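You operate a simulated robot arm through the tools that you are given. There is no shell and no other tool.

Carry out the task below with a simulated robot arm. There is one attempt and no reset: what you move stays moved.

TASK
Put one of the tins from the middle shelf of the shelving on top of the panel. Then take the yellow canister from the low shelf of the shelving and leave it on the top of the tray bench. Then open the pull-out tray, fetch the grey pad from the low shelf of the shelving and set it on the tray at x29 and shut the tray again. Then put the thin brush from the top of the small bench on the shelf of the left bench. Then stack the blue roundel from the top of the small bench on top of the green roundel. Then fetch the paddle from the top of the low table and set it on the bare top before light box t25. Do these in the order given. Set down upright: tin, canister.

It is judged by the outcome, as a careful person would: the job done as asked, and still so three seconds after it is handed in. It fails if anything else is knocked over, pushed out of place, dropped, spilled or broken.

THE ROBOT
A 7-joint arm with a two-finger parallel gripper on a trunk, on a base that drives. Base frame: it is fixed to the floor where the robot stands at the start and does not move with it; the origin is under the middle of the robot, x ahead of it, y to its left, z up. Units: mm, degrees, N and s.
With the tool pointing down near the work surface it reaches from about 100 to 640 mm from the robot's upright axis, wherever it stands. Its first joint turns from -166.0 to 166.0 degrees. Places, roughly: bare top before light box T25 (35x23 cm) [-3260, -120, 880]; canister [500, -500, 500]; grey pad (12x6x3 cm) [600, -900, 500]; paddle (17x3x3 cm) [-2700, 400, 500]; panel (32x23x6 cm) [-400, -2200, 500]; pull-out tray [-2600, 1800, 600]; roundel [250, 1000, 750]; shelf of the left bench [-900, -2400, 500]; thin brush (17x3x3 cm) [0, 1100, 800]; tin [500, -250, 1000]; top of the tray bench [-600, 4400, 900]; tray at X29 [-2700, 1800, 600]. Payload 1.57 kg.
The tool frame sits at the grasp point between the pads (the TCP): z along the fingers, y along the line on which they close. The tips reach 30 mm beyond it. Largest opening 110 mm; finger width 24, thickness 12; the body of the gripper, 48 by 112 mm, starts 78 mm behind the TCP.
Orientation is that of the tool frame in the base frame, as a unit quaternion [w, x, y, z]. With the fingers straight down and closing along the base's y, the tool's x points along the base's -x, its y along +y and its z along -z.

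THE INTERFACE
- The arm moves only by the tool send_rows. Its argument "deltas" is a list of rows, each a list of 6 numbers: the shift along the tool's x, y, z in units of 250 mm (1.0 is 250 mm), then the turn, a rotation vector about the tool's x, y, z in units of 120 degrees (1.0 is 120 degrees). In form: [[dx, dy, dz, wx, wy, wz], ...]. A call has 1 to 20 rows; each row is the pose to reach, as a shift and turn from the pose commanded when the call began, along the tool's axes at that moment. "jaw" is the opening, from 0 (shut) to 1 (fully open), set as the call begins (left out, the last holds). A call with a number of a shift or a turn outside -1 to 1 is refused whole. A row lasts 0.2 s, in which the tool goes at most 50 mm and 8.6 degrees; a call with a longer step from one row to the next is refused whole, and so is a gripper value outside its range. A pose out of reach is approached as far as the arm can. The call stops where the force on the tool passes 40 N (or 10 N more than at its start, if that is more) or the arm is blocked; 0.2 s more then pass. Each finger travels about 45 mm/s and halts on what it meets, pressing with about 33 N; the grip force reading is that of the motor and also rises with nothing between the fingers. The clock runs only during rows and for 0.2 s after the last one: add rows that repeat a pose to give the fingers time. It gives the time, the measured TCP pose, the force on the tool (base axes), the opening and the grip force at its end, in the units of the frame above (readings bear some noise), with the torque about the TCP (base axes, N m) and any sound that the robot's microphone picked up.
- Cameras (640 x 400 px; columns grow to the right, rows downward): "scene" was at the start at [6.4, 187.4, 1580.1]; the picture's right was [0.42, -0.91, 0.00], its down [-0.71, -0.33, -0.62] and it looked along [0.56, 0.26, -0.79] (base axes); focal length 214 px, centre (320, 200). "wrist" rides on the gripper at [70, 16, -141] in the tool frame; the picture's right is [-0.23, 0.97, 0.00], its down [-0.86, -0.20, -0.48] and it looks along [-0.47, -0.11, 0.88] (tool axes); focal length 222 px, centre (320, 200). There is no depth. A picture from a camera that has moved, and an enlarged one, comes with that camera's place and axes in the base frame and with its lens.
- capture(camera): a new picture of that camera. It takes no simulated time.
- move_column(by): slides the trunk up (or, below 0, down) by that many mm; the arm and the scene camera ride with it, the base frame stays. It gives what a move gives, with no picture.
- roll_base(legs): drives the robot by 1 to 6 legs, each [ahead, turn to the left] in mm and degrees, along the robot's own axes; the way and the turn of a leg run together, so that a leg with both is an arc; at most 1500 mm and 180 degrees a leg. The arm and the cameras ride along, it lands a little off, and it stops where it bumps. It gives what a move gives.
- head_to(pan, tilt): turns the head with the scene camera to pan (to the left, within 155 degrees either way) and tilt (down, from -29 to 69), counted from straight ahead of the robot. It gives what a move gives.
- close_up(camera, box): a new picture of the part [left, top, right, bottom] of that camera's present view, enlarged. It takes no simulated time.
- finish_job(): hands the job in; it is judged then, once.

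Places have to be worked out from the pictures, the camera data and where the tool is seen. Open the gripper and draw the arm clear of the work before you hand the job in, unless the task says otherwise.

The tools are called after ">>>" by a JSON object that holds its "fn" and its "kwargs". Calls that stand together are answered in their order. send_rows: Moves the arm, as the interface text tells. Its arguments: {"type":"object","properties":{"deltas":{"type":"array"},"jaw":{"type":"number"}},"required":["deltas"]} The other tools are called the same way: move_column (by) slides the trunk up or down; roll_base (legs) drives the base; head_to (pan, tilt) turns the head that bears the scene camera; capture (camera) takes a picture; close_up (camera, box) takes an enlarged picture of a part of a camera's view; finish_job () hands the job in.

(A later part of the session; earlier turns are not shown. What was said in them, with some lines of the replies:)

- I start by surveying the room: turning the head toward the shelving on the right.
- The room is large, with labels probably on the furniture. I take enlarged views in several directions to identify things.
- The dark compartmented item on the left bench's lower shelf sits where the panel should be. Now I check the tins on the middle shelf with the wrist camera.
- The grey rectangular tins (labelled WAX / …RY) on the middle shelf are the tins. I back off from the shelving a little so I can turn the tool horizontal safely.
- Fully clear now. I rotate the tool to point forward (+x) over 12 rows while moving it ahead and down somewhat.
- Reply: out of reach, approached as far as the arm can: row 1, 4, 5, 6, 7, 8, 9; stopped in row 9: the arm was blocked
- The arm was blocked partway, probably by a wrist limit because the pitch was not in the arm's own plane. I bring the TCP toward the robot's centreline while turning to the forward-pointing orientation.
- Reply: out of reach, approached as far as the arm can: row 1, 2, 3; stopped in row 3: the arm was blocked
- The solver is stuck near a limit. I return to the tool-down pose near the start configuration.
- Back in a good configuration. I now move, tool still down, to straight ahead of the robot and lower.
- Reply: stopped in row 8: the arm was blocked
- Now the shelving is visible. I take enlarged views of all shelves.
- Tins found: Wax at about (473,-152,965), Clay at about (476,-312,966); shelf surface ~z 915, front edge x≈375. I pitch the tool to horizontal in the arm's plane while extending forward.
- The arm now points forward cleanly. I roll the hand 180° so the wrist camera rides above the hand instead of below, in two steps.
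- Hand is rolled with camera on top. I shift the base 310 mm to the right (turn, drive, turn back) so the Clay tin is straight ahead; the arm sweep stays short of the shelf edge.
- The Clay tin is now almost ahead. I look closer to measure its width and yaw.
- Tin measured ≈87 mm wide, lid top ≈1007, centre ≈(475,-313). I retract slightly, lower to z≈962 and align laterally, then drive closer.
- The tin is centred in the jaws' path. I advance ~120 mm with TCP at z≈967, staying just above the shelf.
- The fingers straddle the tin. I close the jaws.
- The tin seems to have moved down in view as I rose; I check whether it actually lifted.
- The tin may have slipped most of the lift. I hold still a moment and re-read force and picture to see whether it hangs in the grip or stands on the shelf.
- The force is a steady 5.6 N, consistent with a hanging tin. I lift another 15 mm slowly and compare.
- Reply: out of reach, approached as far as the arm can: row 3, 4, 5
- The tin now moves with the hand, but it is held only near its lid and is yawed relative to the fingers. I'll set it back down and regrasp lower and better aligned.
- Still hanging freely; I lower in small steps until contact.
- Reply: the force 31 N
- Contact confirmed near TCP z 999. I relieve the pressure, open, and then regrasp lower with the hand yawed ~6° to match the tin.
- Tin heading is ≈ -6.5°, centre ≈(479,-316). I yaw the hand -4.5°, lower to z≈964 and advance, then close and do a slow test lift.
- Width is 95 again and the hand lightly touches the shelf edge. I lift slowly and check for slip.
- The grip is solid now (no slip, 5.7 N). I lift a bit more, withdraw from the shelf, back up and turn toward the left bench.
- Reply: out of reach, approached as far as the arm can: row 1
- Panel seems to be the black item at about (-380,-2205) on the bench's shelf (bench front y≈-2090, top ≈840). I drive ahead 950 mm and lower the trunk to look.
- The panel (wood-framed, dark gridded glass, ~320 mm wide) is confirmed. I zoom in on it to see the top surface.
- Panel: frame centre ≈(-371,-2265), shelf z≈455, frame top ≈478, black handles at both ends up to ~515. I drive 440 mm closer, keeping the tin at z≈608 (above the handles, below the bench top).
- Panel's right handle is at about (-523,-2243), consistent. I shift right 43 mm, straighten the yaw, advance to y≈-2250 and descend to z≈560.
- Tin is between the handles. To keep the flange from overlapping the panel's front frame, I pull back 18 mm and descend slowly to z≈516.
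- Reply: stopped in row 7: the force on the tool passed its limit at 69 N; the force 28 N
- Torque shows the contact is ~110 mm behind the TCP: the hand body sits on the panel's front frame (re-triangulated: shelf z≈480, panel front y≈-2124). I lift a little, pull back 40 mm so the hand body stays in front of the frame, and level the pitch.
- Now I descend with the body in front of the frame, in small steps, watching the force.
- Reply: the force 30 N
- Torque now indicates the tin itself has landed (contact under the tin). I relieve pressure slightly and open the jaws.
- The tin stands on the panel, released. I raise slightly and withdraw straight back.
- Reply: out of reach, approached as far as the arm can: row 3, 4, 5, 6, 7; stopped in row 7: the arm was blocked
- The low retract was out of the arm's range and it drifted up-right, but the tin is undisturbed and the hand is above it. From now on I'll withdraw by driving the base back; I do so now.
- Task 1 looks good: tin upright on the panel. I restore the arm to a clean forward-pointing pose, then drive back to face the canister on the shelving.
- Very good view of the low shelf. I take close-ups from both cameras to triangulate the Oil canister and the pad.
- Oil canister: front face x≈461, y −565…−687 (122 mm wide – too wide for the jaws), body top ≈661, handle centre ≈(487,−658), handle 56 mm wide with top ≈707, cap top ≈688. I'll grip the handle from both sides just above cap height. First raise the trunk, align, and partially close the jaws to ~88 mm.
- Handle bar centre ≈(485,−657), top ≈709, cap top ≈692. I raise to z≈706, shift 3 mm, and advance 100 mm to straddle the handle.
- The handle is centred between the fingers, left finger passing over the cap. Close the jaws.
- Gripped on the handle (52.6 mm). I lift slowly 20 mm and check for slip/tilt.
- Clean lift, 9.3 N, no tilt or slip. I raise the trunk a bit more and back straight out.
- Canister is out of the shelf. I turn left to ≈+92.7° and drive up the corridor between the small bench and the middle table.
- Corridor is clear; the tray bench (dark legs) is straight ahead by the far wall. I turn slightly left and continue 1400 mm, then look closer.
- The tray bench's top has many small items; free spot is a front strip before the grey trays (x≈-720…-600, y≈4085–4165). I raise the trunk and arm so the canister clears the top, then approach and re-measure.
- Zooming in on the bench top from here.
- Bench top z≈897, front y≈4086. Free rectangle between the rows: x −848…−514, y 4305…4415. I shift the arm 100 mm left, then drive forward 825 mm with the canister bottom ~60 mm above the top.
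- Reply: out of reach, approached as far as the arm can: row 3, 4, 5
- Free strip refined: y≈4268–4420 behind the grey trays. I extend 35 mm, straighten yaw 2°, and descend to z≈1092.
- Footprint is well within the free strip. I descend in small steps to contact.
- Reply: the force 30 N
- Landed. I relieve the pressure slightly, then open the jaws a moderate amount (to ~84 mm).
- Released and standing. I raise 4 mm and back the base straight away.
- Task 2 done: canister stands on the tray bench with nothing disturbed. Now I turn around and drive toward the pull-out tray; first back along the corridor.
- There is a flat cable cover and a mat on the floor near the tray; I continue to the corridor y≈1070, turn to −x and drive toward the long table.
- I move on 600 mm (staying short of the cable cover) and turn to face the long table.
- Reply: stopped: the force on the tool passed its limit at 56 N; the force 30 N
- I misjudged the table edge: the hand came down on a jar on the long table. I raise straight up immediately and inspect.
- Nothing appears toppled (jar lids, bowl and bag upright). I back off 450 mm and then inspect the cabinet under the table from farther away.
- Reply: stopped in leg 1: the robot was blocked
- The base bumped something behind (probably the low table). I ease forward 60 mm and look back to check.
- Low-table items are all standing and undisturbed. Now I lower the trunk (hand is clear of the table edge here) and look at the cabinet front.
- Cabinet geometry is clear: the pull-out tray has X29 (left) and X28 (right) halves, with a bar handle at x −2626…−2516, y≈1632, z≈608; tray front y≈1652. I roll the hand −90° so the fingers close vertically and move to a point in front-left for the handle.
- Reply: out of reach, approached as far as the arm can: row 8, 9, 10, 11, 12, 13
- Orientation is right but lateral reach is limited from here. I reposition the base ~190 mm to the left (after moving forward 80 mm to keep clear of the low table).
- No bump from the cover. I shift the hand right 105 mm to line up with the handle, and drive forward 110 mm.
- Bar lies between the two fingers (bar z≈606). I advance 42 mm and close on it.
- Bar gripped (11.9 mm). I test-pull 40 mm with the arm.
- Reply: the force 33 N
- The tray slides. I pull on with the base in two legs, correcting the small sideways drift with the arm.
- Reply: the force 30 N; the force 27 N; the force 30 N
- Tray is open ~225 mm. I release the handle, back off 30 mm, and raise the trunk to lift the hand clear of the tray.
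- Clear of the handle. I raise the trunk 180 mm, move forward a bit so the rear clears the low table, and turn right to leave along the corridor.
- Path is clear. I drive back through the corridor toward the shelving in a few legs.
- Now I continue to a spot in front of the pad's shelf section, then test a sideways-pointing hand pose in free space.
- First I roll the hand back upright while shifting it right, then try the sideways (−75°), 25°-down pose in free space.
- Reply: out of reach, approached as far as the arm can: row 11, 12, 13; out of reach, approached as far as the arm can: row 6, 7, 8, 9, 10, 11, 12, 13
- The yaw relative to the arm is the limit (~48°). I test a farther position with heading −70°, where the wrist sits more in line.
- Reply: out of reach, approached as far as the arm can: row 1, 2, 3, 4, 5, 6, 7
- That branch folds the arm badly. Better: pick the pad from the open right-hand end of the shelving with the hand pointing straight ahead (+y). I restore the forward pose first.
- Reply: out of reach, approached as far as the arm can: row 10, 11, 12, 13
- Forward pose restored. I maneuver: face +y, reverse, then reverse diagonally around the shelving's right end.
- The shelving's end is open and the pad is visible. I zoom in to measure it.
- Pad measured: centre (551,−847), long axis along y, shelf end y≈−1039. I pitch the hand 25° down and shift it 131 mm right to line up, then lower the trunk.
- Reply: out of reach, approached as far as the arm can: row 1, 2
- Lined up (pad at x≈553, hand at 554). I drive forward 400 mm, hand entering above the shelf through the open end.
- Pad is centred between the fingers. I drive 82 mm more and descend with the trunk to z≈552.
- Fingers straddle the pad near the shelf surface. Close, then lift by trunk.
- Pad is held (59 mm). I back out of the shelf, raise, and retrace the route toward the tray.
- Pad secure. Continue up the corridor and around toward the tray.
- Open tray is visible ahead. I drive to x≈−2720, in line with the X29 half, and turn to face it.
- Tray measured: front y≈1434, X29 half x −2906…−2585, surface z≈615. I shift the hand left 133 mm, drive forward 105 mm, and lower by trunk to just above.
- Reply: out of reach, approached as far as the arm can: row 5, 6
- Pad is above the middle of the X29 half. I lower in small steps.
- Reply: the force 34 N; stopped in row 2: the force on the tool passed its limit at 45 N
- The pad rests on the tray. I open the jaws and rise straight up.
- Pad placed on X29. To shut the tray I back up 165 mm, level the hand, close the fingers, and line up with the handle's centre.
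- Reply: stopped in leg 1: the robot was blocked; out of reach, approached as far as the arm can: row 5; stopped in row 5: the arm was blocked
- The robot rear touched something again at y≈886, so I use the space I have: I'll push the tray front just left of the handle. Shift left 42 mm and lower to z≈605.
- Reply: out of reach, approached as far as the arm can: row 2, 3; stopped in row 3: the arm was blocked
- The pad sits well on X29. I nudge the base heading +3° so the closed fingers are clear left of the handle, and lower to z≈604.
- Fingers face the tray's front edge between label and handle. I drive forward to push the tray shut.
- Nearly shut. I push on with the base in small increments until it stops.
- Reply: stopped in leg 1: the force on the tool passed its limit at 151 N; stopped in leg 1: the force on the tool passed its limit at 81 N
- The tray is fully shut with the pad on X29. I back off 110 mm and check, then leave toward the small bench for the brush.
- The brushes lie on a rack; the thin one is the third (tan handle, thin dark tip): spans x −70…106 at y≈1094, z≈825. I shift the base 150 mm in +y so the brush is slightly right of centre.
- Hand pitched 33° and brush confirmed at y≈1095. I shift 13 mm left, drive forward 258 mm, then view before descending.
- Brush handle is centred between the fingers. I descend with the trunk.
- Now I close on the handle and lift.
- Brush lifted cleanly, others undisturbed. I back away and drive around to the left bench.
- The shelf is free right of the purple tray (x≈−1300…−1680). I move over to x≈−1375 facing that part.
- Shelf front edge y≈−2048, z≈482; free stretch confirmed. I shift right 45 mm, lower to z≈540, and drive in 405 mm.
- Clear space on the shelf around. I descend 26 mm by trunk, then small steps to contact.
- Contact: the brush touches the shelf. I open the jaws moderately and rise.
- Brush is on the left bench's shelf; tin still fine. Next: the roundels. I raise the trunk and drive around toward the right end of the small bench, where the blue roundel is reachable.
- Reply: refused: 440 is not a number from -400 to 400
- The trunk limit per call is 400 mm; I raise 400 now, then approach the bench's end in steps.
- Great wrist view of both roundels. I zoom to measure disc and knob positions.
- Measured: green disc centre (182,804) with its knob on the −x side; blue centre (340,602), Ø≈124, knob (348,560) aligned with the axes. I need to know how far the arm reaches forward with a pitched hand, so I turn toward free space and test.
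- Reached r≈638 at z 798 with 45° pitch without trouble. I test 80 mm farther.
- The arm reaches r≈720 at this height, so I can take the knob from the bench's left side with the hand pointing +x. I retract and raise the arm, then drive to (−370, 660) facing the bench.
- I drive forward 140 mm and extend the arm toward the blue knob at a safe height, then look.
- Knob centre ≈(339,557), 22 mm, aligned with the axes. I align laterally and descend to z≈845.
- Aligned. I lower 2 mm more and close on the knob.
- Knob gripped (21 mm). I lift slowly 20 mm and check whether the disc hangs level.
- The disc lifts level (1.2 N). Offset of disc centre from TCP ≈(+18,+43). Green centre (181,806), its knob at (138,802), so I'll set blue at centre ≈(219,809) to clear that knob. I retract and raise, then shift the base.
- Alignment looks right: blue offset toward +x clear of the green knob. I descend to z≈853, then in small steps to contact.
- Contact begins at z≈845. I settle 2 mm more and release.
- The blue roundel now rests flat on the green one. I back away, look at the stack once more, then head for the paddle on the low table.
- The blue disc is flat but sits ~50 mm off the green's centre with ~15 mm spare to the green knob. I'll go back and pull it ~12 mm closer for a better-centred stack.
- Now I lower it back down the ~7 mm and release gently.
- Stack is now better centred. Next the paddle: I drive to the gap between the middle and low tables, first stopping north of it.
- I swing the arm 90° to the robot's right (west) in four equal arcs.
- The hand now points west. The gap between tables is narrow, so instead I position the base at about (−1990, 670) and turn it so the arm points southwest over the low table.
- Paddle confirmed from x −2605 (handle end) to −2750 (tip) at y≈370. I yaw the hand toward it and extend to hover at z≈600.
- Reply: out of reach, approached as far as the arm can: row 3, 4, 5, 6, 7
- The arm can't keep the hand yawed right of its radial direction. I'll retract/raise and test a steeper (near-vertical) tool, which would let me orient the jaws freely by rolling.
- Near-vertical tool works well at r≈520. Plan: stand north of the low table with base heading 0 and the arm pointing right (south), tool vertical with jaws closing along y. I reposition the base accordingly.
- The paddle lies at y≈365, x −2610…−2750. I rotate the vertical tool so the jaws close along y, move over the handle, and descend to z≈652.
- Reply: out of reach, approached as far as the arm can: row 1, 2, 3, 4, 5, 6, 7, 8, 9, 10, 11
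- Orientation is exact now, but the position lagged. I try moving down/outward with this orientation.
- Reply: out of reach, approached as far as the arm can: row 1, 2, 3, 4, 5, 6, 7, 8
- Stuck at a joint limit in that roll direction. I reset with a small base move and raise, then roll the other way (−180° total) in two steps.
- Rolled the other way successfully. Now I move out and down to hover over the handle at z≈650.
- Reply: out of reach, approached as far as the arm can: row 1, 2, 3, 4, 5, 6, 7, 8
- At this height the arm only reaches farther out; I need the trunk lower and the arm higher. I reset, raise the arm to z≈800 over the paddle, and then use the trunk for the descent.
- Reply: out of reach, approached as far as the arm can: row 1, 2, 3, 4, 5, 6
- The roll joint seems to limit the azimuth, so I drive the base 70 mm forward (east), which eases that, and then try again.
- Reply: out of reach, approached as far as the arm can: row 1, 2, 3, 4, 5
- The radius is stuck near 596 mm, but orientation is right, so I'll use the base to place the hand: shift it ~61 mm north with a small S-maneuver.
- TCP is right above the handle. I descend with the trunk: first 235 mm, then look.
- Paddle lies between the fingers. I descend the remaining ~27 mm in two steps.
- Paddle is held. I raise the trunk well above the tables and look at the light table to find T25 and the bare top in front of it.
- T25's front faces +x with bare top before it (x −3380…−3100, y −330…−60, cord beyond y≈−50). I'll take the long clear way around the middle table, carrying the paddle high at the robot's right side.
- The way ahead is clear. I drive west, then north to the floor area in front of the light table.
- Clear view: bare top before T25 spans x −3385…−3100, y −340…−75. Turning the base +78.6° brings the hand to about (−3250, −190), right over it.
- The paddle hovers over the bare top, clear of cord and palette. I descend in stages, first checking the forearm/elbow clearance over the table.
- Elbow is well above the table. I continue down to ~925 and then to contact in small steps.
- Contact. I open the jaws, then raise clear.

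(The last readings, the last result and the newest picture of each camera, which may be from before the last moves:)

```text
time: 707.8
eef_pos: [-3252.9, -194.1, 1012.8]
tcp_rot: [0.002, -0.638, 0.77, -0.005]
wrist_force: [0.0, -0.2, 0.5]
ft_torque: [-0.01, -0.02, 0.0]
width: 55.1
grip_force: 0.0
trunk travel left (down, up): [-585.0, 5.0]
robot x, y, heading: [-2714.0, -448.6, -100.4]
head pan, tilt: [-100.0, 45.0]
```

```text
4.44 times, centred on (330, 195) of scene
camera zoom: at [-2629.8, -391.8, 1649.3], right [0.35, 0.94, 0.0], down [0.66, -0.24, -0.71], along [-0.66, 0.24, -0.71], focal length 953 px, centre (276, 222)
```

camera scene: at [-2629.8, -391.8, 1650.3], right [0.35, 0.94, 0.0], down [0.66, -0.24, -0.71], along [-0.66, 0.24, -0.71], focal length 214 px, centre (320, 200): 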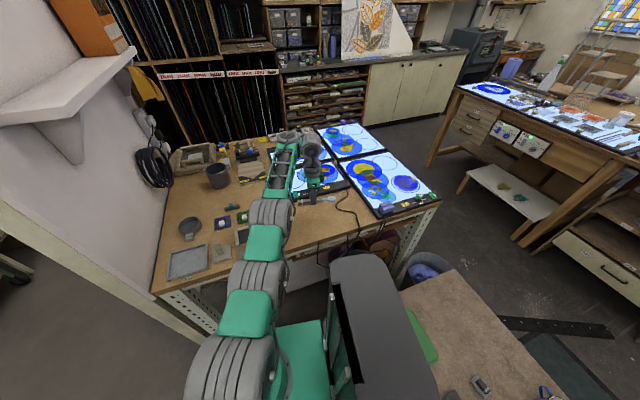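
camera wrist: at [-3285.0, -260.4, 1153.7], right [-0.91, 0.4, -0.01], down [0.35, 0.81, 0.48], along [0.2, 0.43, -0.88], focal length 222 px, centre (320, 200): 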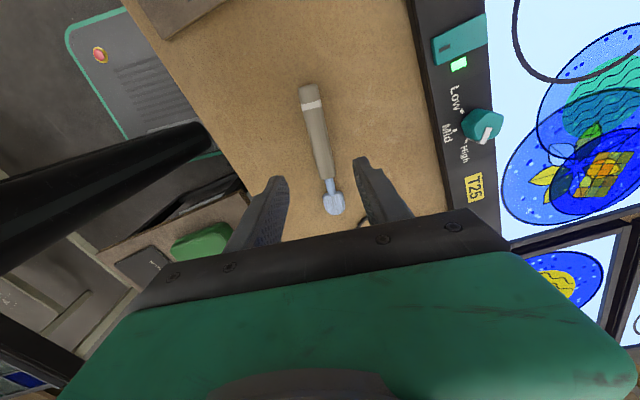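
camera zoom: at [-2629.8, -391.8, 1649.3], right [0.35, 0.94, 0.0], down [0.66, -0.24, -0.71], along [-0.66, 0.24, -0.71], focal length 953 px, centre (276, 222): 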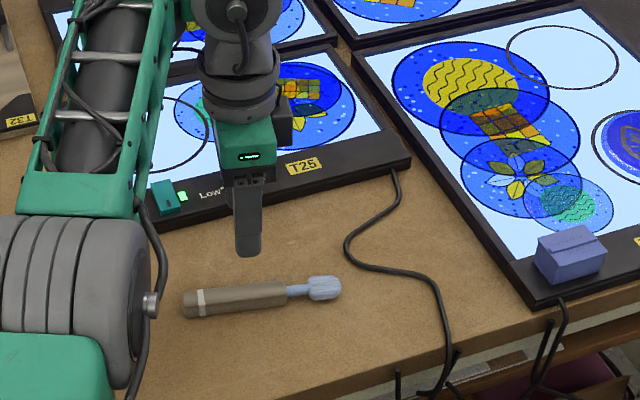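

Paddle lies on the bare top before T25 (centre ≈(−3242,−185)). I swing the base back so the arm clears the table, back off, and take a final look around.

>>> {"fn": "roll_base", "kwargs": {"legs": [[0, -79.5], [-500, 0]]}}

>>> {"fn": "head_to", "kwargs": {"pan": -15, "tilt": 25}}

>>> {"fn": "capture", "kwargs": {"camera": "scene"}}

>>> {"fn": "close_up", "kwargs": {"camera": "scene", "box": [200, 140, 440, 290]}}

>>> {"fn": "head_to", "kwargs": {"pan": -90, "tilt": 20}}

>>> {"fn": "close_up", "kwargs": {"camera": "scene", "box": [100, 130, 400, 320]}}

```text
time: 714.2
eef_pos: [-2046.1, 122.2, 1013.6]
tcp_rot: [-0.002, 0.006, 1.0, -0.005]
wrist_force: [-0.6, -0.8, 1.3]
ft_torque: [0.01, 0.02, -0.03]
width: 54.9
grip_force: 0.1
trunk travel left (down, up): [-585.0, 5.0]
robot x, y, heading: [-2203.6, -459.6, 179.8]
head pan, tilt: [-100.0, 45.0]
```

```text
time: 715.8
eef_pos: [-2046.9, 121.6, 1013.4]
tcp_rot: [-0.001, 0.006, 1.0, -0.006]
wrist_force: [0.0, 0.7, 0.2]
ft_torque: [0.0, 0.0, -0.02]
width: 55.0
grip_force: 0.0
trunk travel left (down, up): [-585.0, 5.0]
robot x, y, heading: [-2206.3, -453.0, 179.8]
head pan, tilt: [-15.0, 25.0]
```

```text
taken
camera scene: at [-2237.6, -584.6, 1679.9], right [0.26, 0.96, 0.0], down [0.41, -0.11, -0.91], along [-0.87, 0.24, -0.42], focal length 214 px, centre (320, 200)
```

scene: 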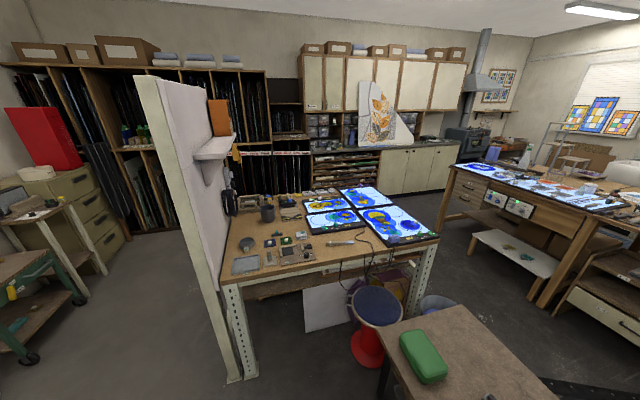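

```text
2.67 times, centred on (320, 215) of scene
camera zoom: at [-2237.6, -584.6, 1679.9], right [0.26, 0.96, 0.0], down [0.41, -0.11, -0.91], along [-0.87, 0.24, -0.42], focal length 572 px, centre (320, 160)
```

zoom: 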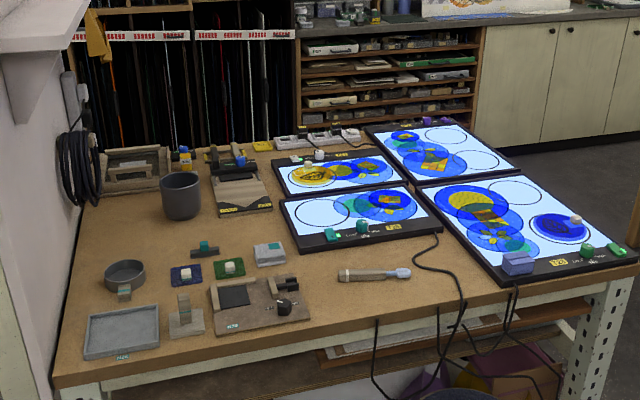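

```text
time: 717.3
eef_pos: [-2047.8, 120.6, 1012.0]
tcp_rot: [-0.001, 0.007, 1.0, -0.005]
wrist_force: [0.2, -0.3, -0.2]
ft_torque: [-0.04, -0.01, -0.02]
width: 55.0
grip_force: 0.0
trunk travel left (down, up): [-585.0, 5.0]
robot x, y, heading: [-2208.0, -456.7, 179.8]
head pan, tilt: [-90.0, 20.0]
```

```text
2.11 times, centred on (250, 225) of scene
camera zoom: at [-2148.5, -515.7, 1688.0], right [1.0, 0.0, 0.0], down [0.0, -0.34, -0.94], along [0.0, 0.94, -0.34], focal length 452 px, centre (467, 147)
```

zoom: 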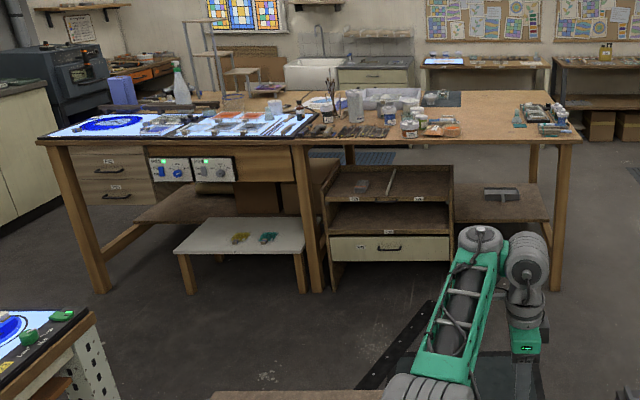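

Everything I can see is in place: paddle before T25, tray shut with the pad on X29, canister on the tray bench, other items standing. The gripper is open and the arm clear, so I hand the job in.

>>> {"fn": "finish_job", "kwargs": {}}

```text
The job is handed in.
```

I finished all six parts in the order you gave and handed the job in. I checked each placement in camera pictures as I left it, but I don't have the judging result.

1. **Tin:** the Clay tin stands upright on the panel on the left bench's shelf.
2. **Canister:** the yellow Oil canister stands upright on the tray bench's top, between the two rows of small trays.
3. **Grey pad:** it lies on the X29 half of the pull-out tray, and the tray is shut.
4. **Thin brush:** I took the tan-handled brush with the narrow dark tip to be the thin one. It is on the left bench's shelf, to the right of the purple tray.
5. **Blue roundel:** it rests flat on the green one, about 37 mm off-centre, because the green roundel's own knob stops it sitting in the middle.
6. **Paddle:** it lies on the bare top in front of light box T25, clear of the cord.

Four slips along the way:

- **Press on a jar:** while lowering the arm near the long table I pressed on a jar lid (stopped at 56 N). I raised it at once and the jars nearby stayed upright.
- **Base bumps:** the base touched something behind it twice near the low table. After the first bump everything on the table was still standing, and a later view of it looked the same.
- **Tin slip:** the tin slid about 30 mm in the grip on the first lift. I set it back down and took a better grip.
- **Hard push on the tray:** the last push to shut it peaked at about 150 N when it hit its stop.
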